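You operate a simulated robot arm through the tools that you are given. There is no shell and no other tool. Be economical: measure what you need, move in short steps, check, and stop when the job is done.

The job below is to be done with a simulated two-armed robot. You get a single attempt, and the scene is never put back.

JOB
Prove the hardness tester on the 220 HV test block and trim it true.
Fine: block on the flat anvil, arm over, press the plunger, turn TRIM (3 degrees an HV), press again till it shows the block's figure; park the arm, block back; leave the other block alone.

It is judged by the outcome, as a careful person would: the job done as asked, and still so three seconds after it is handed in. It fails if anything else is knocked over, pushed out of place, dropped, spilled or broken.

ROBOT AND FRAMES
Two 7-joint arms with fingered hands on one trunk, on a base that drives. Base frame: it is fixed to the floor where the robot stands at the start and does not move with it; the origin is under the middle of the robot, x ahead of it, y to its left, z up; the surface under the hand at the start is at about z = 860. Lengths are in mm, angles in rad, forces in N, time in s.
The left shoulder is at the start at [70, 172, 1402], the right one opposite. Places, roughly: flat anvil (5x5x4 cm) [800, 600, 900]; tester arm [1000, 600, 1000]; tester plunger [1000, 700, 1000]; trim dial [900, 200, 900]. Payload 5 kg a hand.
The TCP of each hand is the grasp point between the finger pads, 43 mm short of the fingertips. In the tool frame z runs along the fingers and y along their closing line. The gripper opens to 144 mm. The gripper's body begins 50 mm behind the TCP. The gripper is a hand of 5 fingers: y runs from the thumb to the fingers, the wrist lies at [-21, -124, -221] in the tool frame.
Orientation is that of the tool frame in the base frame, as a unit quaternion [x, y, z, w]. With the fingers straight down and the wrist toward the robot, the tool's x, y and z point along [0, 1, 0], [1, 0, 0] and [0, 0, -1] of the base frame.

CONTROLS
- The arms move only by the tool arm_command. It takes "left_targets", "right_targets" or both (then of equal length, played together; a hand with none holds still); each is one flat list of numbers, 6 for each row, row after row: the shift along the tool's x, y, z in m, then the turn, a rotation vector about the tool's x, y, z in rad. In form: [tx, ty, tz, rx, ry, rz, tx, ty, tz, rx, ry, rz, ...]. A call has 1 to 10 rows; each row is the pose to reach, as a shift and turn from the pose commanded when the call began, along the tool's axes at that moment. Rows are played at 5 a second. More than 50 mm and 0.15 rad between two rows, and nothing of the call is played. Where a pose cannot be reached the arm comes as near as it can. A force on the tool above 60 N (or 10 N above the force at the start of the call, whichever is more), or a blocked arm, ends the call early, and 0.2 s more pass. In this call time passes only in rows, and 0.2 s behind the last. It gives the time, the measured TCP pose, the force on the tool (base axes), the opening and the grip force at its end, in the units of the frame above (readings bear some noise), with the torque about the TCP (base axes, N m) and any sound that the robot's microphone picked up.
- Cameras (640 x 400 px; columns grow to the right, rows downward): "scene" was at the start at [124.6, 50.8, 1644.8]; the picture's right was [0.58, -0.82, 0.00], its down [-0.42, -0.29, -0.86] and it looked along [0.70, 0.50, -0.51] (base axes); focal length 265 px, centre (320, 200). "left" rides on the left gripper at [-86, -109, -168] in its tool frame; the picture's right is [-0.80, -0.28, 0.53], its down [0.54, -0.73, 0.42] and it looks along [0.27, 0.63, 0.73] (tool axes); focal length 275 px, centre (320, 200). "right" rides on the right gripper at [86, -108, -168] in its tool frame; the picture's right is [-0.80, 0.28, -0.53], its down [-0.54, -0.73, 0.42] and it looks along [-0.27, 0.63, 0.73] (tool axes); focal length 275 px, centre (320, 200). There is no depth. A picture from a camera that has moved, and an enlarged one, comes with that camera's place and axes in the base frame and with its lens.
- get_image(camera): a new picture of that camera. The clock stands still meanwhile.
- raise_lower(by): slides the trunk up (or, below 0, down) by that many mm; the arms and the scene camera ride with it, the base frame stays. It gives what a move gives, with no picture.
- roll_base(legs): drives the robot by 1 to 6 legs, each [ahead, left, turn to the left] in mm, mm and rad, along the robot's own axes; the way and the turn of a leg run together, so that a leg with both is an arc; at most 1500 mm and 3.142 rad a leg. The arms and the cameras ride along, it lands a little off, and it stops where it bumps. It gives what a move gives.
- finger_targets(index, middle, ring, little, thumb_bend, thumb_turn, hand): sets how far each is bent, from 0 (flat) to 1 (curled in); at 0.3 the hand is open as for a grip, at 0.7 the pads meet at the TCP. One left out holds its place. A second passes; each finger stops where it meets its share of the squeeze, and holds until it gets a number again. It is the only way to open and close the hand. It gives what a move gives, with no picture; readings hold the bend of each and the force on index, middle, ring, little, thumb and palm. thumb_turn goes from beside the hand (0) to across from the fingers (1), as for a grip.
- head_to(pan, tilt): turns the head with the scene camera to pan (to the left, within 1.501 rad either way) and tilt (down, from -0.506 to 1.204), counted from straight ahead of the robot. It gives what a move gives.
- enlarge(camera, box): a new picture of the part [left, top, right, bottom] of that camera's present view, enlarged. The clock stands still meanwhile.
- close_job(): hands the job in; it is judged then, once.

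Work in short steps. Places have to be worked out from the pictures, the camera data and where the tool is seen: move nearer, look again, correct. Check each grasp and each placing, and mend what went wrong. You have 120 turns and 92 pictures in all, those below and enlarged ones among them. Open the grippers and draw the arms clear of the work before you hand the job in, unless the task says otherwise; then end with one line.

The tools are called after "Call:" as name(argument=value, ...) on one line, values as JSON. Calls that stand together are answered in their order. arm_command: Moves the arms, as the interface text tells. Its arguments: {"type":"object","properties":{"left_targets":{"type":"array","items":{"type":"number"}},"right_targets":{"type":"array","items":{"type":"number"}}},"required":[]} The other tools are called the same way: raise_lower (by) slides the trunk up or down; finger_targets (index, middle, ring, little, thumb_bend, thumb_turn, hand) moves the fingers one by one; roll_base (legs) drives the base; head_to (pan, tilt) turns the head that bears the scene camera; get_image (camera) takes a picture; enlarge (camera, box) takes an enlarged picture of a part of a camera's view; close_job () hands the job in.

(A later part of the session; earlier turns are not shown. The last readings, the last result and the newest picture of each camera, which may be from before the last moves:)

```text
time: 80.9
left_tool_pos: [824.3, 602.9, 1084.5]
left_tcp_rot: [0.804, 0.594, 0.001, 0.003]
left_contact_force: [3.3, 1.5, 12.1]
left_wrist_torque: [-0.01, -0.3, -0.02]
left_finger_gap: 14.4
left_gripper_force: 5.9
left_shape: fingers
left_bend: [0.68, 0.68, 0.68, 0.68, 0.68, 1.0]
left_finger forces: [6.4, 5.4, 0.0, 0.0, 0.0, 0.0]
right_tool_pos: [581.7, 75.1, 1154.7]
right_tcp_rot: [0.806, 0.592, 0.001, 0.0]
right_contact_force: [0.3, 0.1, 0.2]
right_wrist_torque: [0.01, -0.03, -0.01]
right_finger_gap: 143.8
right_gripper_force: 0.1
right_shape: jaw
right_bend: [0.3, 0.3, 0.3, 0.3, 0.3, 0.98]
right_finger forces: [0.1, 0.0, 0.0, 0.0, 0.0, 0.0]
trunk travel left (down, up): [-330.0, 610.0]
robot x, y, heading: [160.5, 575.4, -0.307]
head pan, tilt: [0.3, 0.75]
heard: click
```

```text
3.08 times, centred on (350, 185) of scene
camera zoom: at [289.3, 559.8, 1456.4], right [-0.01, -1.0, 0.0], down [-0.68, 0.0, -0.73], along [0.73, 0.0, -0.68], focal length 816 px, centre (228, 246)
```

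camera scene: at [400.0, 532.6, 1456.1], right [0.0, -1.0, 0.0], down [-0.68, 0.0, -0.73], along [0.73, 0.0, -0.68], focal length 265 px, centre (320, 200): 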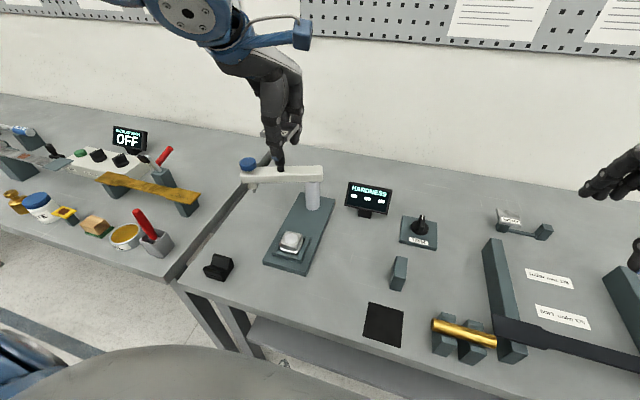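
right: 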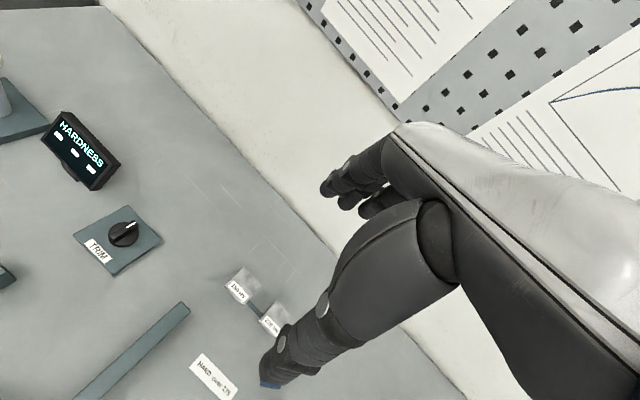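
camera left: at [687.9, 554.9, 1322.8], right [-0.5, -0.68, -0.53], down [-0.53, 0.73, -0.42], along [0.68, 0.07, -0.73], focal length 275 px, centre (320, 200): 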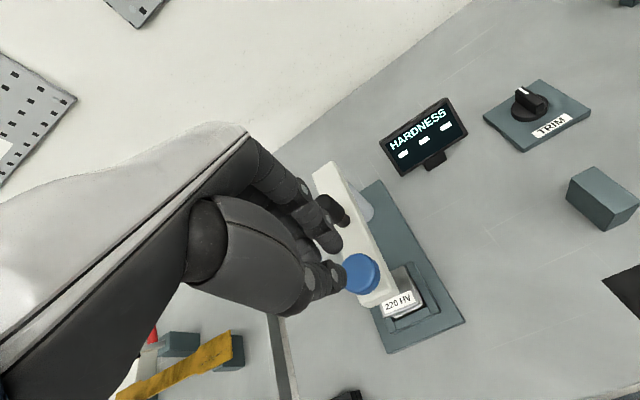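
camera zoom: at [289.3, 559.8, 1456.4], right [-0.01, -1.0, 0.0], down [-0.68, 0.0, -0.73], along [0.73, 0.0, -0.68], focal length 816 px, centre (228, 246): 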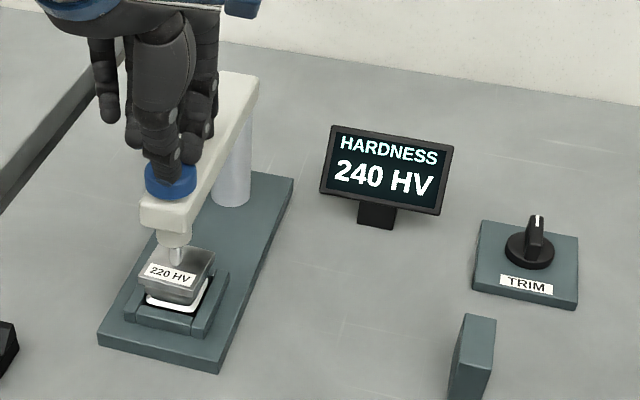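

Reads 240 HV; 20 HV too high → 60° of TRIM. Raise the left hand clear of the plunger and bring the right hand above the dial.

Call:
arm_command(left_targets=[0, 0, -0.01, 0, 0, 0, 0, 0, -0.02, 0, 0, 0, 0, 0, -0.03, 0, 0, 0, 0, 0, -0.03, 0, 0, 0, 0, 0, -0.03, 0, 0, 0, 0, 0, -0.03, 0, 0, 0, 0, 0, -0.03, 0, 0, 0, 0, 0, -0.03, 0, 0, 0, 0, 0, -0.03, 0, 0, 0], right_targets=[0.028, 0.023, 0.005, 0, 0, 0, 0.056, 0.046, 0.01, 0, 0, 0, 0.084, 0.069, 0.02, 0, 0, 0, 0.112, 0.092, 0.035, 0, 0, 0, 0.14, 0.115, 0.05, 0, 0, 0, 0.168, 0.138, 0.065, 0, 0, 0, 0.196, 0.161, 0.08, 0, 0, 0, 0.224, 0.184, 0.1, 0, 0, 0, 0.25, 0.206, 0.12, 0, 0, 0])

Call:
get_image(camera="right")

```text
time: 82.9
left_tool_pos: [825.5, 601.9, 1112.5]
left_tcp_rot: [0.804, 0.594, -0.002, 0.001]
left_contact_force: [-0.2, 0.0, 0.3]
left_wrist_torque: [0.01, 0.04, 0.0]
left_finger_gap: 15.1
left_gripper_force: 0.1
left_shape: fingers
left_bend: [0.68, 0.68, 0.68, 0.68, 0.68, 1.0]
left_finger forces: [0.1, 0.1, 0.0, 0.1, 0.0, 0.0]
right_tool_pos: [854.1, 252.1, 1033.2]
right_tcp_rot: [0.807, 0.591, 0.0, 0.0]
right_contact_force: [0.1, -0.2, -0.2]
right_wrist_torque: [0.0, 0.04, -0.01]
right_finger_gap: 143.7
right_gripper_force: 0.1
right_shape: jaw
right_bend: [0.3, 0.3, 0.3, 0.3, 0.3, 0.98]
right_finger forces: [0.0, 0.0, 0.1, 0.1, 0.0, 0.0]
trunk travel left (down, up): [-330.0, 610.0]
robot x, y, heading: [158.6, 577.7, -0.302]
head pan, tilt: [0.3, 0.75]
```

```text
25 pictures are left
camera right: at [777.8, 365.5, 1200.8], right [0.03, -0.84, 0.53], down [-0.86, -0.3, -0.42], along [0.52, -0.44, -0.73], focal length 275 px, centre (320, 200)
```

right: 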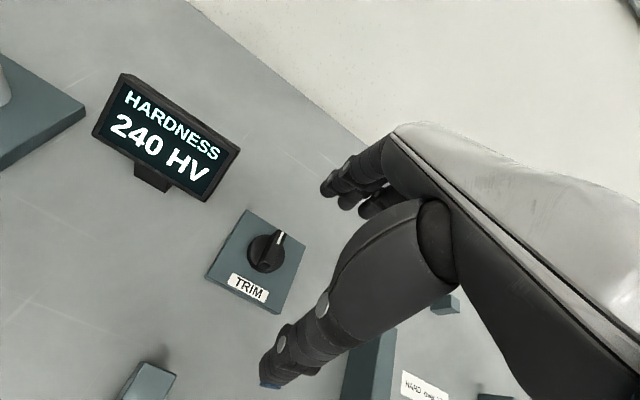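

Right camera sees both dial and display. Dial at (899,250). Move over it, yawing the hand clockwise 0.5 rad to leave room for a 60° counter-clockwise turn.

Call:
arm_command(right_targets=[0.004, 0.012, 0.01, 0, 0, 0.13, 0.008, 0.024, 0.02, 0, 0, 0.26, 0.0117, 0.036, 0.03, 0, 0, 0.39, 0.0117, 0.0435, 0.048, 0, 0, 0.5])

Call:
finger_targets(hand="right", index=0.42, middle=0.42, ring=0.25, little=0.2, thumb_bend=0.42)

Call:
get_image(camera="right")

Call:
enlarge(camera="scene", box=[370, 120, 490, 230])

```text
time: 83.9
left_tool_pos: [824.7, 602.0, 1112.5]
left_tcp_rot: [0.805, 0.594, -0.002, 0.001]
left_contact_force: [1.4, 0.3, -0.7]
left_wrist_torque: [-0.04, 0.03, 0.0]
left_finger_gap: 14.7
left_gripper_force: 0.1
left_shape: fingers
left_bend: [0.68, 0.68, 0.68, 0.68, 0.68, 1.0]
left_finger forces: [0.0, 0.1, 0.0, 0.1, 0.0, 0.0]
right_tool_pos: [899.7, 249.6, 986.8]
right_tcp_rot: [0.928, 0.372, 0.001, 0.0]
right_contact_force: [0.0, 0.2, -0.7]
right_wrist_torque: [-0.04, 0.05, -0.02]
right_finger_gap: 143.9
right_gripper_force: 0.1
right_shape: jaw
right_bend: [0.3, 0.3, 0.3, 0.3, 0.3, 0.98]
right_finger forces: [0.0, 0.1, 0.0, 0.1, 0.0, 0.1]
trunk travel left (down, up): [-330.0, 610.0]
robot x, y, heading: [157.4, 576.4, -0.302]
head pan, tilt: [0.3, 0.75]
```

```text
time: 84.9
left_tool_pos: [825.0, 600.9, 1113.7]
left_tcp_rot: [0.804, 0.594, 0.0, 0.001]
left_contact_force: [-0.3, 0.1, -0.1]
left_wrist_torque: [-0.02, -0.01, 0.02]
left_finger_gap: 15.1
left_gripper_force: 0.0
left_shape: fingers
left_bend: [0.68, 0.68, 0.68, 0.68, 0.68, 1.0]
left_finger forces: [0.0, 0.0, 0.0, 0.0, 0.0, 0.0]
right_tool_pos: [899.0, 248.6, 987.4]
right_tcp_rot: [0.928, 0.373, 0.0, 0.0]
right_contact_force: [-1.5, 0.7, 0.2]
right_wrist_torque: [0.05, -0.03, 0.01]
right_finger_gap: 108.1
right_gripper_force: 0.1
right_shape: fingers
right_bend: [0.42, 0.42, 0.25, 0.2, 0.42, 0.98]
right_finger forces: [0.0, 0.0, 0.0, 0.0, 0.0, 0.1]
trunk travel left (down, up): [-330.0, 610.0]
robot x, y, heading: [157.4, 579.4, -0.31]
head pan, tilt: [0.3, 0.75]
```

```text
24 pictures are left
camera right: at [886.1, 387.0, 1155.3], right [-0.38, -0.76, 0.53], down [-0.89, 0.15, -0.42], along [0.24, -0.64, -0.73], focal length 275 px, centre (320, 200)
```

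right: 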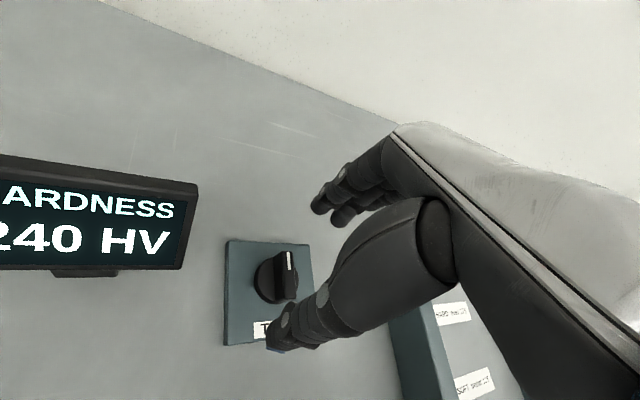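

```text
3.64 times, centred on (430, 175) of scene
camera zoom: at [290.5, 559.9, 1456.1], right [-0.01, -1.0, 0.0], down [-0.68, 0.0, -0.73], along [0.73, 0.0, -0.68], focal length 964 px, centre (-80, 291)
```

zoom: 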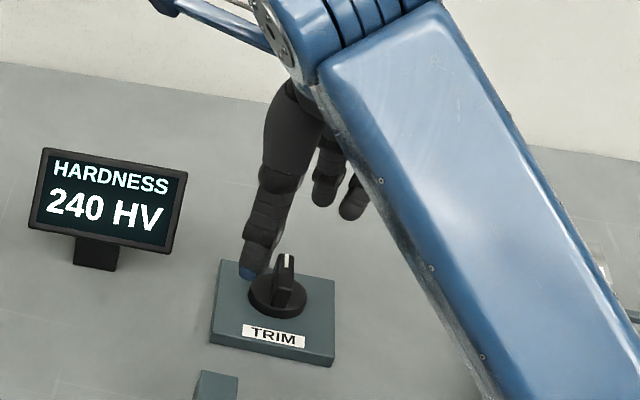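

Knob is right under the TCP (within ~1 mm). Descend to z≈932.

Call:
arm_command(right_targets=[0, 0, 0.02, 0, 0, 0, 0, 0, 0.04, 0, 0, 0, 0, 0, 0.05, 0, 0, 0])

Call:
arm_command(right_targets=[0, 0, 0.002, 0, 0, 0, 0, 0, 0.004, 0, 0, 0])

```text
time: 85.7
left_tool_pos: [822.7, 601.0, 1115.0]
left_tcp_rot: [0.804, 0.594, 0.0, 0.003]
left_contact_force: [-0.4, 0.0, 0.0]
left_wrist_torque: [0.01, -0.03, 0.0]
left_finger_gap: 15.0
left_gripper_force: 0.0
left_shape: fingers
left_bend: [0.68, 0.68, 0.68, 0.68, 0.68, 1.0]
left_finger forces: [0.1, 0.0, 0.0, 0.0, 0.1, 0.1]
right_tool_pos: [896.9, 249.3, 939.9]
right_tcp_rot: [0.928, 0.372, 0.003, 0.001]
right_contact_force: [-0.6, -0.1, 0.4]
right_wrist_torque: [-0.03, -0.01, -0.01]
right_finger_gap: 108.0
right_gripper_force: 0.0
right_shape: fingers
right_bend: [0.42, 0.42, 0.25, 0.2, 0.42, 0.98]
right_finger forces: [0.0, 0.0, 0.0, 0.0, 0.1, 0.0]
trunk travel left (down, up): [-330.0, 610.0]
robot x, y, heading: [161.0, 576.9, -0.305]
head pan, tilt: [0.3, 0.75]
```

```text
time: 86.3
left_tool_pos: [820.0, 595.3, 1117.9]
left_tcp_rot: [0.805, 0.593, 0.001, 0.0]
left_contact_force: [-1.5, -0.2, 0.3]
left_wrist_torque: [-0.01, -0.02, 0.0]
left_finger_gap: 15.0
left_gripper_force: 0.0
left_shape: fingers
left_bend: [0.68, 0.68, 0.68, 0.68, 0.68, 1.0]
left_finger forces: [0.0, 0.0, 0.0, 0.0, 0.1, 0.1]
right_tool_pos: [895.1, 240.3, 936.9]
right_tcp_rot: [0.929, 0.37, 0.005, 0.0]
right_contact_force: [0.2, -0.4, 0.2]
right_wrist_torque: [0.02, 0.0, 0.0]
right_finger_gap: 108.0
right_gripper_force: 0.1
right_shape: fingers
right_bend: [0.42, 0.42, 0.25, 0.2, 0.42, 0.98]
right_finger forces: [0.0, 0.0, 0.0, 0.1, 0.1, 0.1]
trunk travel left (down, up): [-330.0, 610.0]
robot x, y, heading: [156.6, 573.3, -0.31]
head pan, tilt: [0.3, 0.75]
```

Both hands drifted several mm — something on the right arm may be touching. Look before going on.

Call:
get_image(camera="scene")

Call:
get_image(camera="right")

```text
22 pictures are left
camera scene: at [285.3, 554.3, 1457.6], right [-0.01, -1.0, 0.0], down [-0.68, 0.01, -0.73], along [0.73, 0.0, -0.68], focal length 265 px, centre (320, 200)
```

scene: 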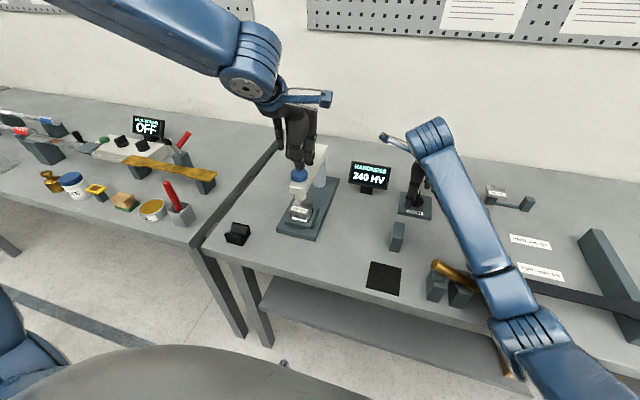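

```text
21 pictures are left
camera right: at [881.8, 378.9, 1106.7], right [-0.39, -0.75, 0.53], down [-0.89, 0.15, -0.43], along [0.24, -0.64, -0.73], focal length 275 px, centre (320, 200)
```

right: 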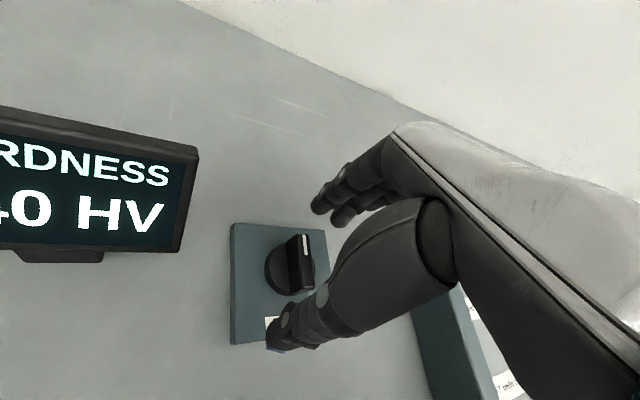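

The right elbow hangs low near the brass rod. Enlarge that area.

Call:
enlarge(camera="scene", box=[410, 230, 570, 390])

```text
2.50 times, centred on (490, 310) of scene
camera zoom: at [285.3, 554.3, 1457.6], right [-0.01, -1.0, 0.0], down [-0.68, 0.01, -0.73], along [0.73, 0.0, -0.68], focal length 663 px, centre (-105, -75)
```

zoom: 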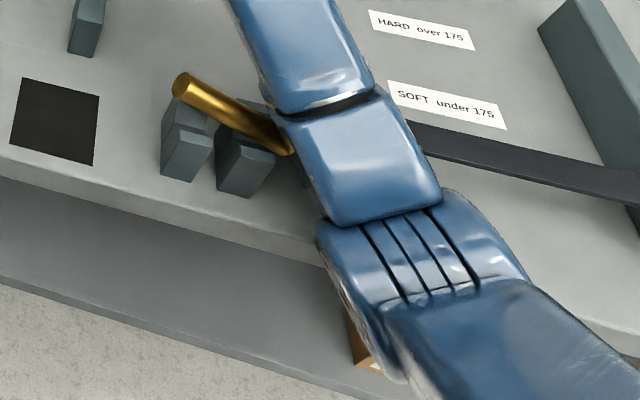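

The right elbow is fouling near the table edge/rod. Lift the right hand straight back up, then check.

Call:
arm_command(right_targets=[0, 0, -0.02, 0, 0, 0, 0, 0, -0.05, 0, 0, 0, 0, 0, -0.09, 0, 0, 0])

Call:
raise_lower(by=170)

Call:
get_image(camera="scene")

```text
time: 87.1
left_tool_pos: [819.7, 604.7, 1114.0]
left_tcp_rot: [0.804, 0.594, -0.002, 0.003]
left_contact_force: [3.0, 4.9, -2.4]
left_wrist_torque: [-0.5, 0.25, -0.08]
left_finger_gap: 14.8
left_gripper_force: 0.1
left_shape: fingers
left_bend: [0.68, 0.68, 0.68, 0.68, 0.68, 1.0]
left_finger forces: [0.0, 0.0, 0.0, 0.1, 0.1, 0.0]
right_tool_pos: [888.8, 248.0, 1023.0]
right_tcp_rot: [0.928, 0.372, -0.001, 0.003]
right_contact_force: [-2.3, -4.9, 0.0]
right_wrist_torque: [0.49, -0.26, 0.18]
right_finger_gap: 107.3
right_gripper_force: 0.1
right_shape: fingers
right_bend: [0.42, 0.42, 0.25, 0.2, 0.42, 0.97]
right_finger forces: [0.1, 0.0, 0.0, 0.0, 0.0, 0.1]
trunk travel left (down, up): [-330.0, 610.0]
robot x, y, heading: [158.4, 577.9, -0.306]
head pan, tilt: [0.3, 0.75]
```

```text
time: 89.1
left_tool_pos: [823.6, 602.0, 1284.2]
left_tcp_rot: [0.804, 0.594, -0.001, 0.001]
left_contact_force: [0.2, -0.3, -0.3]
left_wrist_torque: [0.01, 0.02, -0.01]
left_finger_gap: 15.2
left_gripper_force: 0.1
left_shape: fingers
left_bend: [0.68, 0.68, 0.68, 0.68, 0.68, 1.0]
left_finger forces: [0.1, 0.1, 0.0, 0.0, 0.0, 0.1]
right_tool_pos: [894.9, 249.9, 1191.5]
right_tcp_rot: [0.928, 0.373, 0.0, 0.0]
right_contact_force: [-0.2, -0.2, -0.5]
right_wrist_torque: [0.03, 0.02, 0.01]
right_finger_gap: 107.4
right_gripper_force: 0.0
right_shape: fingers
right_bend: [0.42, 0.42, 0.25, 0.2, 0.42, 0.97]
right_finger forces: [0.0, 0.0, 0.0, 0.0, 0.0, 0.0]
trunk travel left (down, up): [-500.0, 440.0]
robot x, y, heading: [152.7, 581.7, -0.311]
head pan, tilt: [0.3, 0.75]
```

```text
19 pictures are left
camera scene: at [290.5, 559.9, 1626.0], right [-0.01, -1.0, 0.0], down [-0.68, 0.0, -0.73], along [0.73, 0.0, -0.68], focal length 265 px, centre (320, 200)
```

scene: 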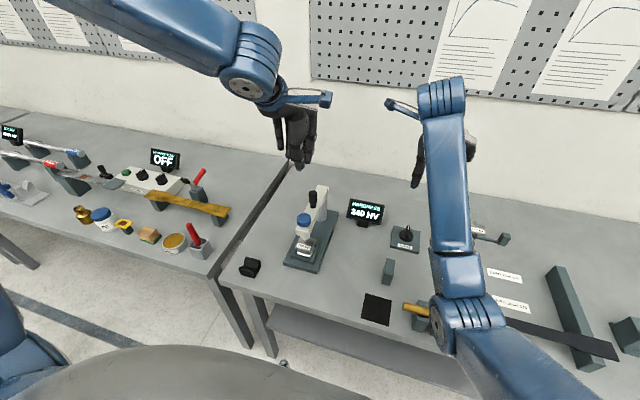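

Arm is clear and the robot recovered; the rod still sits on its supports. Draw both hands back 100 mm, then drive 110 mm closer with the trunk raised, so the elbows stay high.

Call:
arm_command(left_targets=[0, -0.033, 0, 0, 0, 0, 0, -0.066, 0, 0, 0, 0, 0, -0.1, 0, 0, 0, 0], right_targets=[-0.016, -0.029, 0, 0, 0, 0, -0.032, -0.058, 0, 0, 0, 0, -0.048, -0.088, 0, 0, 0, 0])

Call:
roll_base(legs=[[110, 0, 0]])

```text
time: 90.1
left_tool_pos: [728.8, 630.2, 1283.8]
left_tcp_rot: [0.805, 0.594, -0.001, 0.001]
left_contact_force: [0.3, 0.2, 0.2]
left_wrist_torque: [-0.01, 0.02, -0.02]
left_finger_gap: 14.8
left_gripper_force: 0.0
left_shape: fingers
left_bend: [0.68, 0.68, 0.68, 0.68, 0.68, 1.0]
left_finger forces: [0.0, 0.0, 0.0, 0.1, 0.1, 0.0]
right_tool_pos: [795.7, 214.0, 1202.2]
right_tcp_rot: [0.939, 0.34, -0.015, 0.046]
right_contact_force: [0.1, -0.3, -0.1]
right_wrist_torque: [-0.01, 0.0, -0.03]
right_finger_gap: 107.4
right_gripper_force: 0.1
right_shape: fingers
right_bend: [0.42, 0.42, 0.25, 0.2, 0.42, 0.98]
right_finger forces: [0.0, 0.0, 0.0, 0.0, 0.0, 0.0]
trunk travel left (down, up): [-500.0, 440.0]
robot x, y, heading: [159.1, 577.7, -0.306]
head pan, tilt: [0.3, 0.75]
stopped in row 3 (right hand): the arm was blocked; the commanded pose is now the measured one
```

```text
time: 91.2
left_tool_pos: [827.7, 597.8, 1286.4]
left_tcp_rot: [0.805, 0.593, 0.0, 0.001]
left_contact_force: [0.2, -0.1, 0.4]
left_wrist_torque: [-0.05, -0.02, 0.03]
left_finger_gap: 14.5
left_gripper_force: 0.1
left_shape: fingers
left_bend: [0.68, 0.68, 0.68, 0.68, 0.68, 1.0]
left_finger forces: [0.1, 0.0, 0.1, 0.0, 0.1, 0.0]
right_tool_pos: [894.4, 181.9, 1202.1]
right_tcp_rot: [0.939, 0.34, -0.013, 0.047]
right_contact_force: [0.2, 0.7, -0.4]
right_wrist_torque: [-0.02, -0.03, 0.01]
right_finger_gap: 107.5
right_gripper_force: 0.0
right_shape: fingers
right_bend: [0.42, 0.42, 0.25, 0.2, 0.42, 0.98]
right_finger forces: [0.0, 0.0, 0.0, 0.0, 0.0, 0.0]
trunk travel left (down, up): [-500.0, 440.0]
robot x, y, heading: [258.5, 546.7, -0.311]
head pan, tilt: [0.3, 0.75]
```

The right arm was cramped at that clockwise yaw, so I'll turn the dial from yaw 0 counter-clockwise instead. Re-square the right hand above the dial at z≈1050.

Call:
arm_command(right_targets=[0.014, -0.015, 0.036, 0.0153, 0.0194, -0.1425, 0.028, -0.03, 0.072, 0.0306, 0.0388, -0.285, 0.042, -0.046, 0.108, 0.046, 0.058, -0.4275, 0.0554, -0.061, 0.1447, 0.0613, 0.0777, -0.57])

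Call:
get_image(camera="right")

```text
time: 92.4
left_tool_pos: [830.5, 597.4, 1284.8]
left_tcp_rot: [0.805, 0.593, -0.001, 0.001]
left_contact_force: [0.7, 0.9, -0.1]
left_wrist_torque: [-0.01, -0.02, 0.01]
left_finger_gap: 14.8
left_gripper_force: 0.0
left_shape: fingers
left_bend: [0.68, 0.68, 0.68, 0.68, 0.68, 1.0]
left_finger forces: [0.1, 0.1, 0.1, 0.0, 0.0, 0.0]
right_tool_pos: [906.3, 176.0, 1081.1]
right_tcp_rot: [0.819, 0.571, -0.024, 0.058]
right_contact_force: [-0.5, -0.2, -0.4]
right_wrist_torque: [0.0, 0.01, -0.01]
right_finger_gap: 108.0
right_gripper_force: 0.0
right_shape: fingers
right_bend: [0.42, 0.42, 0.25, 0.2, 0.42, 0.98]
right_finger forces: [0.0, 0.0, 0.0, 0.0, 0.1, 0.1]
trunk travel left (down, up): [-500.0, 440.0]
robot x, y, heading: [258.5, 540.6, -0.31]
head pan, tilt: [0.3, 0.75]
stopped in row 4 (right hand): the arm was blocked; the commanded pose is now the measured one
```

```text
18 pictures are left
camera right: at [831.7, 313.9, 1231.8], right [-0.02, -0.77, 0.63], down [-0.86, -0.31, -0.41], along [0.51, -0.55, -0.66], focal length 275 px, centre (320, 200)
```

right: 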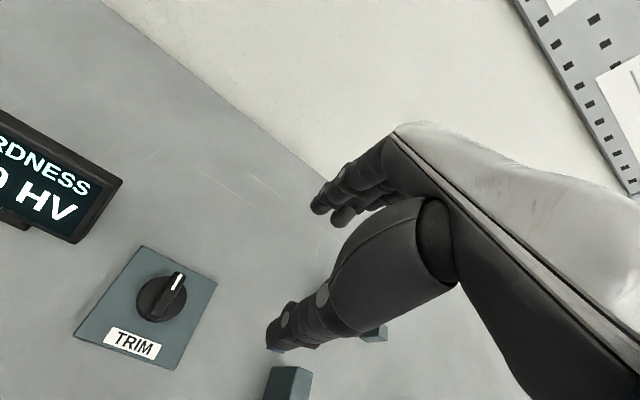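

The right arm is blocked again; look at where its elbow is.

Call:
head_to(pan=-0.3, tilt=0.85)

Call:
get_image(camera="scene")

```text
time: 93.4
left_tool_pos: [829.3, 598.4, 1285.8]
left_tcp_rot: [0.805, 0.593, -0.001, 0.001]
left_contact_force: [-0.1, 0.1, 0.9]
left_wrist_torque: [-0.02, -0.01, 0.03]
left_finger_gap: 14.8
left_gripper_force: 0.2
left_shape: fingers
left_bend: [0.68, 0.68, 0.68, 0.68, 0.68, 1.0]
left_finger forces: [0.0, 0.0, 0.0, 0.0, 0.0, 0.1]
right_tool_pos: [907.4, 175.3, 1080.2]
right_tcp_rot: [0.819, 0.57, -0.025, 0.057]
right_contact_force: [0.0, 0.0, -0.5]
right_wrist_torque: [0.02, 0.0, 0.01]
right_finger_gap: 107.6
right_gripper_force: 0.1
right_shape: fingers
right_bend: [0.42, 0.42, 0.25, 0.2, 0.42, 0.98]
right_finger forces: [0.1, 0.0, 0.0, 0.0, 0.0, 0.1]
trunk travel left (down, up): [-500.0, 440.0]
robot x, y, heading: [260.0, 542.5, -0.311]
head pan, tilt: [-0.3, 0.85]
```

```text
17 pictures are left
camera scene: at [373.6, 482.9, 1618.1], right [-0.57, -0.82, 0.0], down [-0.62, 0.43, -0.66], along [0.54, -0.38, -0.75], focal length 265 px, centre (320, 200)
```

scene: 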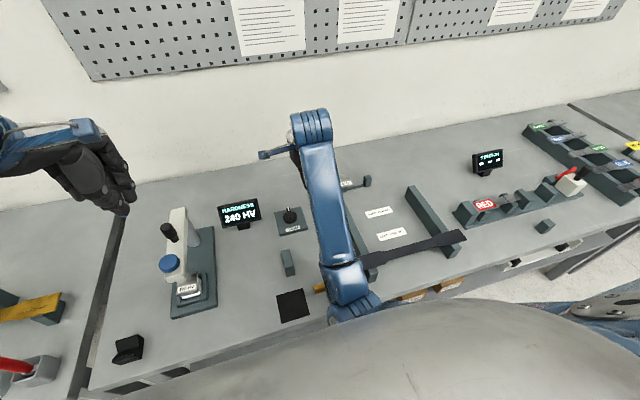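

The right elbow is against the robot's torso. The left arm has proved better, so I'll fold the right arm away and do the dial with the left hand, shifting the base between dial and plunger.

Call:
arm_command(right_targets=[-0.028, -0.01, -0.025, 0, 0, 0, -0.056, -0.03, -0.05, 0, 0, 0, -0.08, -0.055, -0.075, 0, 0, 0, -0.105, -0.08, -0.1, 0, 0, 0, -0.13, -0.105, -0.125, 0, 0, 0, -0.155, -0.13, -0.15, 0, 0, 0, -0.18, -0.155, -0.175, 0, 0, 0, -0.2, -0.18, -0.2, 0, 0, 0])

```text
time: 94.8
left_tool_pos: [830.0, 592.8, 1284.5]
left_tcp_rot: [0.805, 0.593, 0.0, 0.0]
left_contact_force: [-0.7, -1.0, 0.5]
left_wrist_torque: [0.03, -0.05, 0.02]
left_finger_gap: 14.8
left_gripper_force: 0.1
left_shape: fingers
left_bend: [0.68, 0.68, 0.68, 0.68, 0.68, 1.0]
left_finger forces: [0.1, 0.1, 0.1, 0.0, 0.0, 0.0]
right_tool_pos: [734.4, 33.5, 1206.1]
right_tcp_rot: [0.835, 0.536, -0.077, 0.095]
right_contact_force: [-0.1, -0.1, 0.2]
right_wrist_torque: [0.04, -0.02, 0.01]
right_finger_gap: 107.7
right_gripper_force: 0.1
right_shape: fingers
right_bend: [0.42, 0.42, 0.25, 0.2, 0.42, 0.98]
right_finger forces: [0.1, 0.1, 0.0, 0.0, 0.0, 0.0]
right hand out of reach, approached as far as the arm can: row 5, 6
trunk travel left (down, up): [-500.0, 440.0]
robot x, y, heading: [259.4, 545.0, -0.308]
head pan, tilt: [-0.3, 0.85]
stopped in row 6 (right hand): the arm was blocked; the commanded pose is now the measured one
```

Nearly folded, but in a cramped pose; raise and straighten it a bit.

Call:
arm_command(right_targets=[-0.007, 0.015, -0.029, 0.0155, 0.059, -0.031, -0.014, 0.03, -0.058, 0.031, 0.118, -0.062, -0.021, 0.045, -0.088, 0.0465, 0.177, -0.092, -0.028, 0.06, -0.117, 0.062, 0.236, -0.123])

```text
time: 95.8
left_tool_pos: [831.8, 599.5, 1283.9]
left_tcp_rot: [0.805, 0.594, -0.001, 0.002]
left_contact_force: [-0.1, -0.4, -1.0]
left_wrist_torque: [-0.02, -0.03, 0.03]
left_finger_gap: 14.8
left_gripper_force: 0.1
left_shape: fingers
left_bend: [0.68, 0.68, 0.68, 0.68, 0.68, 1.0]
left_finger forces: [0.0, 0.0, 0.1, 0.0, 0.0, 0.0]
right_tool_pos: [816.8, -27.8, 1291.1]
right_tcp_rot: [0.808, 0.589, -0.006, 0.006]
right_contact_force: [0.3, -0.2, 0.7]
right_wrist_torque: [-0.01, 0.04, -0.01]
right_finger_gap: 107.5
right_gripper_force: 0.1
right_shape: fingers
right_bend: [0.42, 0.42, 0.25, 0.2, 0.42, 0.98]
right_finger forces: [0.1, 0.1, 0.0, 0.0, 0.1, 0.1]
right hand out of reach, approached as far as the arm can: row 2, 3, 4
trunk travel left (down, up): [-500.0, 440.0]
robot x, y, heading: [263.1, 543.8, -0.312]
head pan, tilt: [-0.3, 0.85]
```

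Right hand is safe now. Drive to the dial station, lower the trunk 140 mm, and open the left hand.

Call:
roll_base(legs=[[-48, 0, 0.006], [0, -314, 0]])

Call:
raise_lower(by=-140)

Call:
finger_targets(hand="left", index=0.42, middle=0.42, ring=0.25, little=0.2, thumb_bend=0.42)

```text
time: 98.4
left_tool_pos: [689.6, 314.5, 1284.4]
left_tcp_rot: [0.806, 0.592, -0.002, 0.001]
left_contact_force: [1.1, 0.7, -0.4]
left_wrist_torque: [-0.04, -0.01, -0.01]
left_finger_gap: 14.9
left_gripper_force: 0.1
left_shape: fingers
left_bend: [0.68, 0.68, 0.68, 0.68, 0.68, 1.0]
left_finger forces: [0.0, 0.1, 0.0, 0.0, 0.0, 0.0]
right_tool_pos: [672.0, -313.1, 1290.8]
right_tcp_rot: [0.809, 0.588, -0.007, 0.009]
right_contact_force: [0.1, 0.2, 0.1]
right_wrist_torque: [-0.02, 0.01, -0.03]
right_finger_gap: 107.4
right_gripper_force: 0.1
right_shape: fingers
right_bend: [0.42, 0.42, 0.25, 0.2, 0.42, 0.98]
right_finger forces: [0.0, 0.0, 0.0, 0.0, 0.0, 0.1]
trunk travel left (down, up): [-500.0, 440.0]
robot x, y, heading: [119.7, 259.4, -0.312]
head pan, tilt: [-0.3, 0.85]
```

```text
time: 100.1
left_tool_pos: [689.1, 313.7, 1144.2]
left_tcp_rot: [0.806, 0.592, 0.0, 0.0]
left_contact_force: [-0.5, 0.5, -0.2]
left_wrist_torque: [0.05, -0.01, 0.02]
left_finger_gap: 15.0
left_gripper_force: 0.2
left_shape: fingers
left_bend: [0.68, 0.68, 0.68, 0.68, 0.68, 1.0]
left_finger forces: [0.0, 0.1, 0.1, 0.0, 0.0, 0.1]
right_tool_pos: [671.8, -314.8, 1150.7]
right_tcp_rot: [0.81, 0.587, -0.006, 0.007]
right_contact_force: [0.2, -0.5, 0.0]
right_wrist_torque: [0.02, 0.02, 0.01]
right_finger_gap: 107.8
right_gripper_force: 0.1
right_shape: fingers
right_bend: [0.42, 0.42, 0.25, 0.2, 0.42, 0.98]
right_finger forces: [0.1, 0.0, 0.1, 0.1, 0.0, 0.1]
trunk travel left (down, up): [-360.0, 580.0]
robot x, y, heading: [120.5, 262.8, -0.315]
head pan, tilt: [-0.3, 0.85]
```

```text
time: 101.1
left_tool_pos: [689.8, 311.8, 1144.4]
left_tcp_rot: [0.806, 0.592, -0.001, 0.001]
left_contact_force: [0.7, -0.1, -0.4]
left_wrist_torque: [0.01, 0.03, -0.02]
left_finger_gap: 106.5
left_gripper_force: 0.1
left_shape: fingers
left_bend: [0.42, 0.42, 0.25, 0.2, 0.42, 0.99]
left_finger forces: [0.0, 0.0, 0.0, 0.0, 0.0, 0.0]
right_tool_pos: [672.1, -315.5, 1150.1]
right_tcp_rot: [0.81, 0.587, -0.007, 0.008]
right_contact_force: [-0.2, -0.9, -0.4]
right_wrist_torque: [-0.02, 0.05, -0.03]
right_finger_gap: 107.5
right_gripper_force: 0.1
right_shape: fingers
right_bend: [0.42, 0.42, 0.25, 0.2, 0.42, 0.98]
right_finger forces: [0.0, 0.0, 0.0, 0.0, 0.0, 0.0]
trunk travel left (down, up): [-360.0, 580.0]
robot x, y, heading: [118.8, 258.5, -0.312]
head pan, tilt: [-0.3, 0.85]
```

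Move left hand over the dial with 0.6 rad clockwise yaw at z≈1000.

Call:
arm_command(left_targets=[0, 0.036, 0.02, 0, 0, 0.1, 0.001, 0.073, 0.04, 0, 0, 0.2, 0.001, 0.109, 0.065, 0, 0, 0.3, 0.002, 0.146, 0.09, 0, 0, 0.4, 0.002, 0.182, 0.115, 0, 0, 0.5, 0.0025, 0.2187, 0.14, 0, 0, 0.6])

Call:
get_image(camera="left")

```text
time: 102.5
left_tool_pos: [902.4, 249.6, 1000.8]
left_tcp_rot: [0.945, 0.328, -0.003, 0.002]
left_contact_force: [0.5, -0.9, 0.2]
left_wrist_torque: [0.0, 0.1, -0.01]
left_finger_gap: 107.0
left_gripper_force: 0.1
left_shape: fingers
left_bend: [0.42, 0.42, 0.25, 0.2, 0.42, 0.99]
left_finger forces: [0.1, 0.0, 0.0, 0.0, 0.0, 0.0]
right_tool_pos: [675.0, -313.6, 1149.7]
right_tcp_rot: [0.81, 0.587, -0.008, 0.007]
right_contact_force: [0.5, 0.2, -1.2]
right_wrist_torque: [0.0, 0.1, 0.0]
right_finger_gap: 107.5
right_gripper_force: 0.1
right_shape: fingers
right_bend: [0.42, 0.42, 0.25, 0.2, 0.42, 0.98]
right_finger forces: [0.0, 0.0, 0.1, 0.0, 0.1, 0.0]
trunk travel left (down, up): [-360.0, 580.0]
robot x, y, heading: [116.4, 257.9, -0.311]
head pan, tilt: [-0.3, 0.85]
```

```text
16 pictures are left
camera left: at [768.4, 283.8, 1169.5], right [-0.8, -0.27, -0.53], down [-0.02, 0.9, -0.43], along [0.6, -0.33, -0.73], focal length 275 px, centre (320, 200)
```

left: 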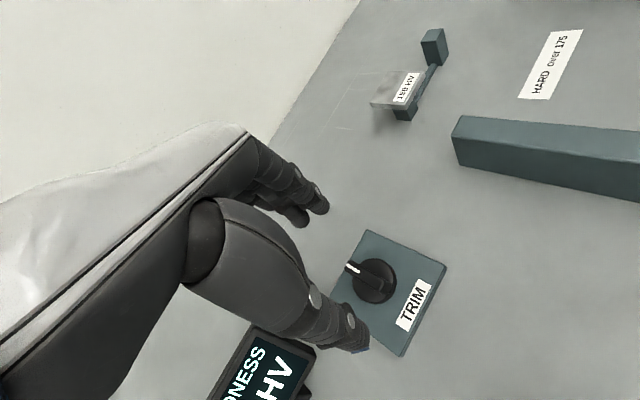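

Knob is ~5 mm off on each axis; correct and descend to z≈934.

Call:
arm_command(left_targets=[-0.005, -0.005, 0.025, 0, 0, 0, -0.005, -0.005, 0.05, 0, 0, 0, -0.005, -0.005, 0.065, 0, 0, 0])

Call:
arm_command(left_targets=[0, 0, 0.003, 0, 0, 0])

Call:
get_image(camera="left")

```text
time: 103.3
left_tool_pos: [891.2, 251.3, 940.6]
left_tcp_rot: [0.945, 0.327, 0.0, 0.002]
left_contact_force: [-0.7, 0.6, 0.1]
left_wrist_torque: [0.02, -0.01, 0.0]
left_finger_gap: 106.8
left_gripper_force: 0.0
left_shape: fingers
left_bend: [0.42, 0.42, 0.25, 0.2, 0.42, 0.99]
left_finger forces: [0.0, 0.0, 0.0, 0.1, 0.0, 0.0]
right_tool_pos: [671.7, -313.9, 1150.8]
right_tcp_rot: [0.81, 0.587, -0.006, 0.007]
right_contact_force: [-1.4, 0.5, 0.8]
right_wrist_torque: [0.02, -0.01, 0.01]
right_finger_gap: 107.6
right_gripper_force: 0.0
right_shape: fingers
right_bend: [0.42, 0.42, 0.25, 0.2, 0.42, 0.98]
right_finger forces: [0.1, 0.0, 0.1, 0.0, 0.0, 0.1]
trunk travel left (down, up): [-360.0, 580.0]
robot x, y, heading: [121.4, 262.2, -0.31]
head pan, tilt: [-0.3, 0.85]
```

```text
time: 103.7
left_tool_pos: [892.4, 250.3, 936.0]
left_tcp_rot: [0.945, 0.328, 0.0, 0.001]
left_contact_force: [-0.3, 0.2, 0.4]
left_wrist_torque: [-0.02, 0.01, -0.01]
left_finger_gap: 106.7
left_gripper_force: 0.1
left_shape: fingers
left_bend: [0.42, 0.42, 0.25, 0.2, 0.42, 0.99]
left_finger forces: [0.0, 0.0, 0.1, 0.0, 0.0, 0.0]
right_tool_pos: [673.2, -316.2, 1149.8]
right_tcp_rot: [0.81, 0.587, -0.007, 0.007]
right_contact_force: [0.1, 0.3, -0.6]
right_wrist_torque: [-0.01, -0.01, -0.01]
right_finger_gap: 107.4
right_gripper_force: 0.0
right_shape: fingers
right_bend: [0.42, 0.42, 0.25, 0.2, 0.42, 0.98]
right_finger forces: [0.0, 0.0, 0.0, 0.0, 0.1, 0.1]
trunk travel left (down, up): [-360.0, 580.0]
robot x, y, heading: [122.9, 262.3, -0.312]
head pan, tilt: [-0.3, 0.85]
```

```text
15 pictures are left
camera left: at [757.8, 283.7, 1104.0], right [-0.8, -0.27, -0.53], down [-0.02, 0.9, -0.43], along [0.6, -0.33, -0.73], focal length 275 px, centre (320, 200)
```

left: 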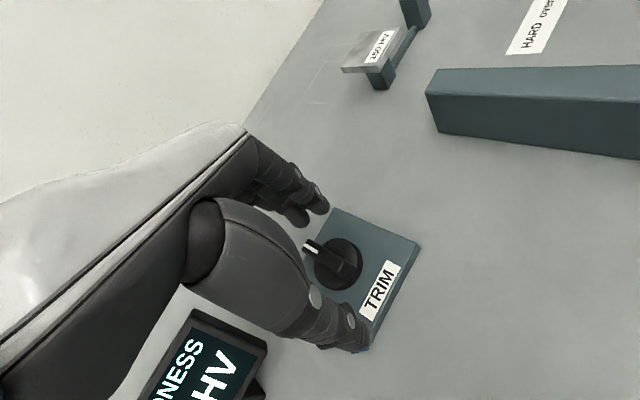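

Centred to ~4 mm. Small correction and close thumb, index and middle on the knob.

Call:
arm_command(left_targets=[-0.002, -0.003, 0.002, 0, 0, 0])

Call:
finger_targets(hand="left", index=0.64, middle=0.7, thumb_bend=0.66)

Call:
enlarge(camera="left", box=[230, 180, 430, 360])

```text
time: 104.1
left_tool_pos: [888.7, 249.3, 934.2]
left_tcp_rot: [0.945, 0.327, 0.0, 0.0]
left_contact_force: [0.4, -0.4, 0.0]
left_wrist_torque: [-0.01, 0.01, 0.02]
left_finger_gap: 106.9
left_gripper_force: 0.1
left_shape: fingers
left_bend: [0.42, 0.42, 0.25, 0.2, 0.42, 0.99]
left_finger forces: [0.0, 0.0, 0.0, 0.0, 0.0, 0.1]
right_tool_pos: [674.2, -315.1, 1152.0]
right_tcp_rot: [0.81, 0.587, -0.006, 0.008]
right_contact_force: [-0.3, -0.1, 0.0]
right_wrist_torque: [-0.01, -0.01, -0.01]
right_finger_gap: 107.4
right_gripper_force: 0.0
right_shape: fingers
right_bend: [0.42, 0.42, 0.25, 0.2, 0.42, 0.98]
right_finger forces: [0.0, 0.0, 0.0, 0.0, 0.0, 0.1]
trunk travel left (down, up): [-360.0, 580.0]
robot x, y, heading: [121.4, 259.8, -0.316]
head pan, tilt: [-0.3, 0.85]
```

```text
time: 105.1
left_tool_pos: [888.8, 250.8, 934.9]
left_tcp_rot: [0.945, 0.328, -0.001, 0.002]
left_contact_force: [6.3, -3.3, 2.4]
left_wrist_torque: [-0.17, -0.36, -0.02]
left_finger_gap: 30.4
left_gripper_force: 7.0
left_shape: fingers
left_bend: [0.64, 0.56, 0.25, 0.2, 0.63, 1.0]
left_finger forces: [0.0, 10.4, 0.0, 0.1, 3.0, 0.1]
right_tool_pos: [672.2, -314.8, 1151.4]
right_tcp_rot: [0.809, 0.587, -0.007, 0.007]
right_contact_force: [0.8, 0.4, 0.9]
right_wrist_torque: [0.02, -0.01, 0.0]
right_finger_gap: 107.4
right_gripper_force: 0.1
right_shape: fingers
right_bend: [0.42, 0.42, 0.25, 0.2, 0.42, 0.98]
right_finger forces: [0.1, 0.0, 0.0, 0.0, 0.1, 0.0]
trunk travel left (down, up): [-360.0, 580.0]
robot x, y, heading: [119.9, 260.8, -0.315]
head pan, tilt: [-0.3, 0.85]
```

```text
2.22 times, centred on (330, 270) of left
camera zoom: at [754.7, 284.0, 1102.5], right [-0.8, -0.27, -0.53], down [-0.02, 0.9, -0.43], along [0.6, -0.33, -0.73], focal length 612 px, centre (298, 44)
```

zoom: 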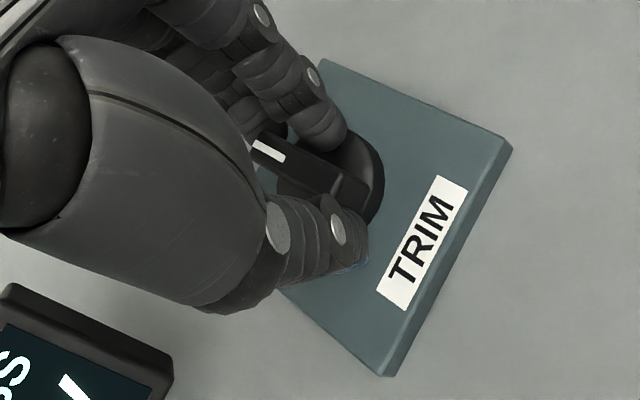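

The ridge is trapped between thumb and fingers. Tighten index too, then see.

Call:
finger_targets(hand="left", index=0.72, middle=0.62, thumb_bend=0.7)

Call:
enlarge(camera="left", box=[230, 180, 430, 360])

```text
time: 106.1
left_tool_pos: [888.7, 250.9, 934.5]
left_tcp_rot: [0.945, 0.327, -0.001, 0.001]
left_contact_force: [4.7, -3.9, -0.1]
left_wrist_torque: [-0.22, -0.28, -0.01]
left_finger_gap: 22.5
left_gripper_force: 12.4
left_shape: fingers
left_bend: [0.71, 0.56, 0.25, 0.2, 0.65, 1.0]
left_finger forces: [6.9, 9.7, 0.0, 0.0, 7.6, 0.0]
right_tool_pos: [672.8, -315.1, 1151.1]
right_tcp_rot: [0.809, 0.587, -0.006, 0.007]
right_contact_force: [-0.2, -0.1, -0.5]
right_wrist_torque: [0.0, 0.01, 0.04]
right_finger_gap: 107.3
right_gripper_force: 0.1
right_shape: fingers
right_bend: [0.42, 0.42, 0.25, 0.2, 0.42, 0.98]
right_finger forces: [0.0, 0.0, 0.1, 0.0, 0.0, 0.0]
trunk travel left (down, up): [-360.0, 580.0]
robot x, y, heading: [121.4, 262.7, -0.313]
head pan, tilt: [-0.3, 0.85]
```

```text
2.22 times, centred on (330, 270) of left
camera zoom: at [754.5, 283.9, 1102.1], right [-0.8, -0.27, -0.53], down [-0.02, 0.9, -0.42], along [0.6, -0.33, -0.73], focal length 612 px, centre (298, 44)
```

zoom: 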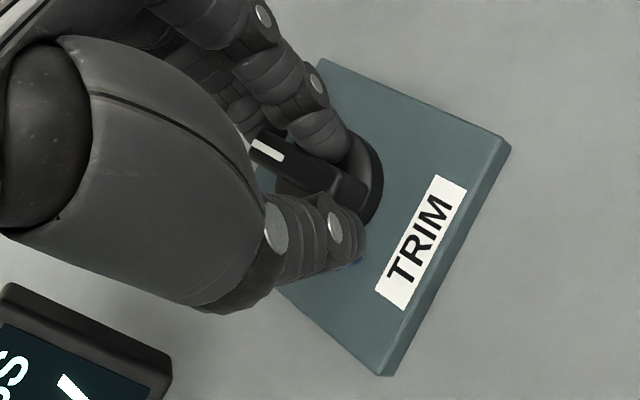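

Three fingers hold the ridge. Turn the hand 60° counter-clockwise.

Call:
arm_command(left_targets=[0, 0, 0, 0, 0, -0.116, 0, 0, 0, 0, 0, -0.233, 0, 0, 0, 0, 0, -0.349, 0, 0, 0, 0, 0, -0.465, 0, 0, 0, 0, 0, -0.582, 0, 0, 0, 0, 0, -0.698, 0, 0, 0, 0, 0, -0.814, 0, 0, 0, 0, 0, -0.931, 0, 0, 0, 0, 0, -1.047])

Call:
get_image(camera="left")

```text
time: 108.1
left_tool_pos: [890.1, 245.5, 935.1]
left_tcp_rot: [0.656, 0.754, 0.0, 0.0]
left_contact_force: [14.0, -35.1, 1.2]
left_wrist_torque: [-0.61, -0.49, -1.45]
left_finger_gap: 17.9
left_gripper_force: 23.9
left_shape: fingers
left_bend: [0.71, 0.57, 0.25, 0.21, 0.68, 1.0]
left_finger forces: [24.2, 7.6, 0.0, 14.1, 1.9, 0.0]
right_tool_pos: [672.3, -319.6, 1147.5]
right_tcp_rot: [0.81, 0.586, -0.006, 0.006]
right_contact_force: [0.1, 0.7, -0.4]
right_wrist_torque: [0.0, 0.01, 0.01]
right_finger_gap: 107.6
right_gripper_force: 0.2
right_shape: fingers
right_bend: [0.42, 0.42, 0.25, 0.2, 0.42, 0.98]
right_finger forces: [0.0, 0.0, 0.0, 0.1, 0.0, 0.0]
trunk travel left (down, up): [-360.0, 580.0]
robot x, y, heading: [121.0, 261.0, -0.312]
head pan, tilt: [-0.3, 0.85]
```

```text
12 pictures are left
camera left: at [794.7, 145.8, 1102.9], right [-0.17, -0.83, -0.53], down [-0.79, 0.44, -0.42], along [0.58, 0.35, -0.73], focal length 275 px, centre (320, 200)
```

left: 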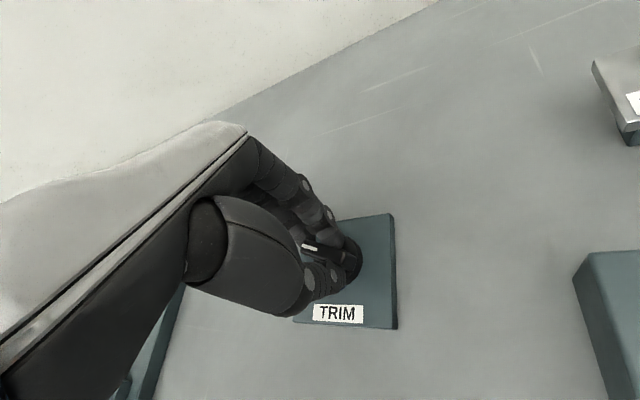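

The little finger is pressing on the display's edge. Curl ring and little fingers away at once.

Call:
finger_targets(hand="left", ring=0.5, little=0.75)

Call:
head_to(pan=0.15, tilt=0.75)

Call:
get_image(camera="scene")

```text
time: 109.1
left_tool_pos: [889.1, 253.1, 933.5]
left_tcp_rot: [0.654, 0.757, 0.0, 0.0]
left_contact_force: [12.7, 0.7, 1.6]
left_wrist_torque: [0.08, -0.44, 0.08]
left_finger_gap: 20.2
left_gripper_force: 8.4
left_shape: fingers
left_bend: [0.71, 0.59, 0.5, 0.75, 0.7, 1.0]
left_finger forces: [11.7, 6.1, 0.0, 0.0, 0.1, 0.1]
right_tool_pos: [672.7, -315.1, 1151.1]
right_tcp_rot: [0.809, 0.587, -0.007, 0.007]
right_contact_force: [-0.2, -0.4, 0.2]
right_wrist_torque: [-0.06, 0.01, -0.02]
right_finger_gap: 107.5
right_gripper_force: 0.1
right_shape: fingers
right_bend: [0.42, 0.42, 0.25, 0.2, 0.42, 0.98]
right_finger forces: [0.1, 0.1, 0.0, 0.0, 0.0, 0.1]
trunk travel left (down, up): [-360.0, 580.0]
robot x, y, heading: [116.7, 263.1, -0.308]
head pan, tilt: [-0.3, 0.85]
```

```text
time: 110.0
left_tool_pos: [890.2, 251.3, 934.8]
left_tcp_rot: [0.655, 0.756, -0.001, 0.0]
left_contact_force: [12.5, 5.8, -0.8]
left_wrist_torque: [0.24, -0.41, 0.16]
left_finger_gap: 19.8
left_gripper_force: 8.3
left_shape: fingers
left_bend: [0.71, 0.59, 0.5, 0.75, 0.7, 1.0]
left_finger forces: [9.7, 7.1, 0.1, 0.0, 0.1, 0.1]
right_tool_pos: [673.7, -314.5, 1150.7]
right_tcp_rot: [0.81, 0.587, -0.008, 0.007]
right_contact_force: [-0.3, 0.3, 1.2]
right_wrist_torque: [-0.02, 0.0, 0.01]
right_finger_gap: 107.6
right_gripper_force: 0.1
right_shape: fingers
right_bend: [0.42, 0.42, 0.25, 0.2, 0.42, 0.98]
right_finger forces: [0.0, 0.0, 0.1, 0.0, 0.0, 0.0]
trunk travel left (down, up): [-360.0, 580.0]
robot x, y, heading: [118.1, 262.9, -0.311]
head pan, tilt: [0.15, 0.75]
```

```text
11 pictures are left
camera scene: at [251.4, 231.6, 1485.9], right [-0.16, -0.99, 0.0], down [-0.67, 0.11, -0.73], along [0.72, -0.12, -0.68], focal length 265 px, centre (320, 200)
```

scene: 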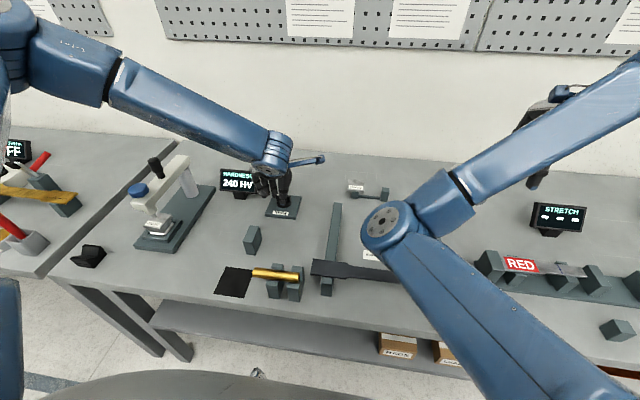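

Everything still stands in place, including display and rod. Release the dial and rise, then view the pointer.

Call:
finger_targets(hand="left", index=0.42, middle=0.42, thumb_bend=0.42)

Call:
arm_command(left_targets=[0, 0, -0.03, 0, 0, 0, 0, 0, -0.07, 0, 0, 0.1, 0, 0, -0.11, 0, 0, 0.23, 0, 0, -0.15, 0, 0, 0.35, 0, -0.04, -0.18, 0, 0, 0.45, 0, -0.08, -0.21, 0, 0, 0.45])

Call:
get_image(camera="left")

```text
time: 111.0
left_tool_pos: [887.1, 249.9, 934.4]
left_tcp_rot: [0.655, 0.756, -0.001, 0.0]
left_contact_force: [0.4, -0.4, -0.2]
left_wrist_torque: [0.01, 0.0, 0.03]
left_finger_gap: 106.6
left_gripper_force: 0.2
left_shape: fingers
left_bend: [0.42, 0.42, 0.5, 0.75, 0.42, 0.99]
left_finger forces: [0.0, 0.0, 0.0, 0.1, 0.0, 0.1]
right_tool_pos: [672.6, -315.7, 1149.9]
right_tcp_rot: [0.81, 0.587, -0.006, 0.007]
right_contact_force: [0.8, -0.6, -0.1]
right_wrist_torque: [-0.01, 0.01, 0.03]
right_finger_gap: 107.3
right_gripper_force: 0.1
right_shape: fingers
right_bend: [0.42, 0.42, 0.25, 0.2, 0.42, 0.98]
right_finger forces: [0.1, 0.1, 0.0, 0.0, 0.1, 0.0]
trunk travel left (down, up): [-360.0, 580.0]
robot x, y, heading: [119.2, 260.9, -0.313]
head pan, tilt: [0.15, 0.75]
```

```text
time: 112.4
left_tool_pos: [807.8, 236.6, 1147.0]
left_tcp_rot: [0.807, 0.591, 0.0, 0.001]
left_contact_force: [-1.3, -0.3, 0.7]
left_wrist_torque: [0.0, -0.05, 0.03]
left_finger_gap: 107.0
left_gripper_force: 0.0
left_shape: fingers
left_bend: [0.42, 0.42, 0.5, 0.75, 0.42, 0.99]
left_finger forces: [0.1, 0.1, 0.0, 0.0, 0.1, 0.1]
right_tool_pos: [669.2, -316.5, 1151.4]
right_tcp_rot: [0.81, 0.586, -0.006, 0.008]
right_contact_force: [-0.5, -0.2, 0.6]
right_wrist_torque: [0.02, -0.06, -0.03]
right_finger_gap: 107.4
right_gripper_force: 0.1
right_shape: fingers
right_bend: [0.42, 0.42, 0.25, 0.2, 0.42, 0.98]
right_finger forces: [0.0, 0.0, 0.0, 0.0, 0.1, 0.1]
trunk travel left (down, up): [-360.0, 580.0]
robot x, y, heading: [120.0, 263.6, -0.313]
head pan, tilt: [0.15, 0.75]
```

```text
10 pictures are left
camera left: at [678.5, 188.7, 1314.3], right [-0.51, -0.67, -0.53], down [-0.53, 0.74, -0.43], along [0.68, 0.06, -0.73], focal length 275 px, centre (320, 200)
```

left: 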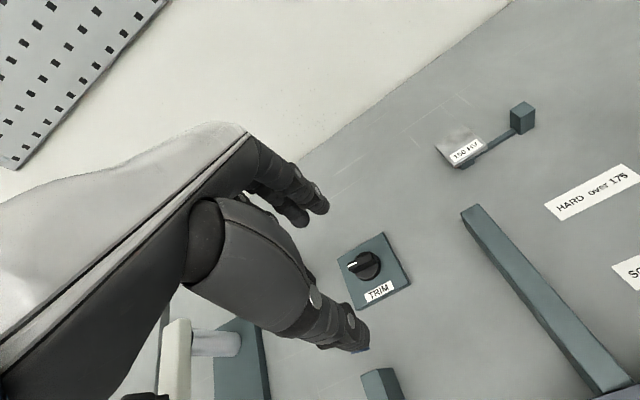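

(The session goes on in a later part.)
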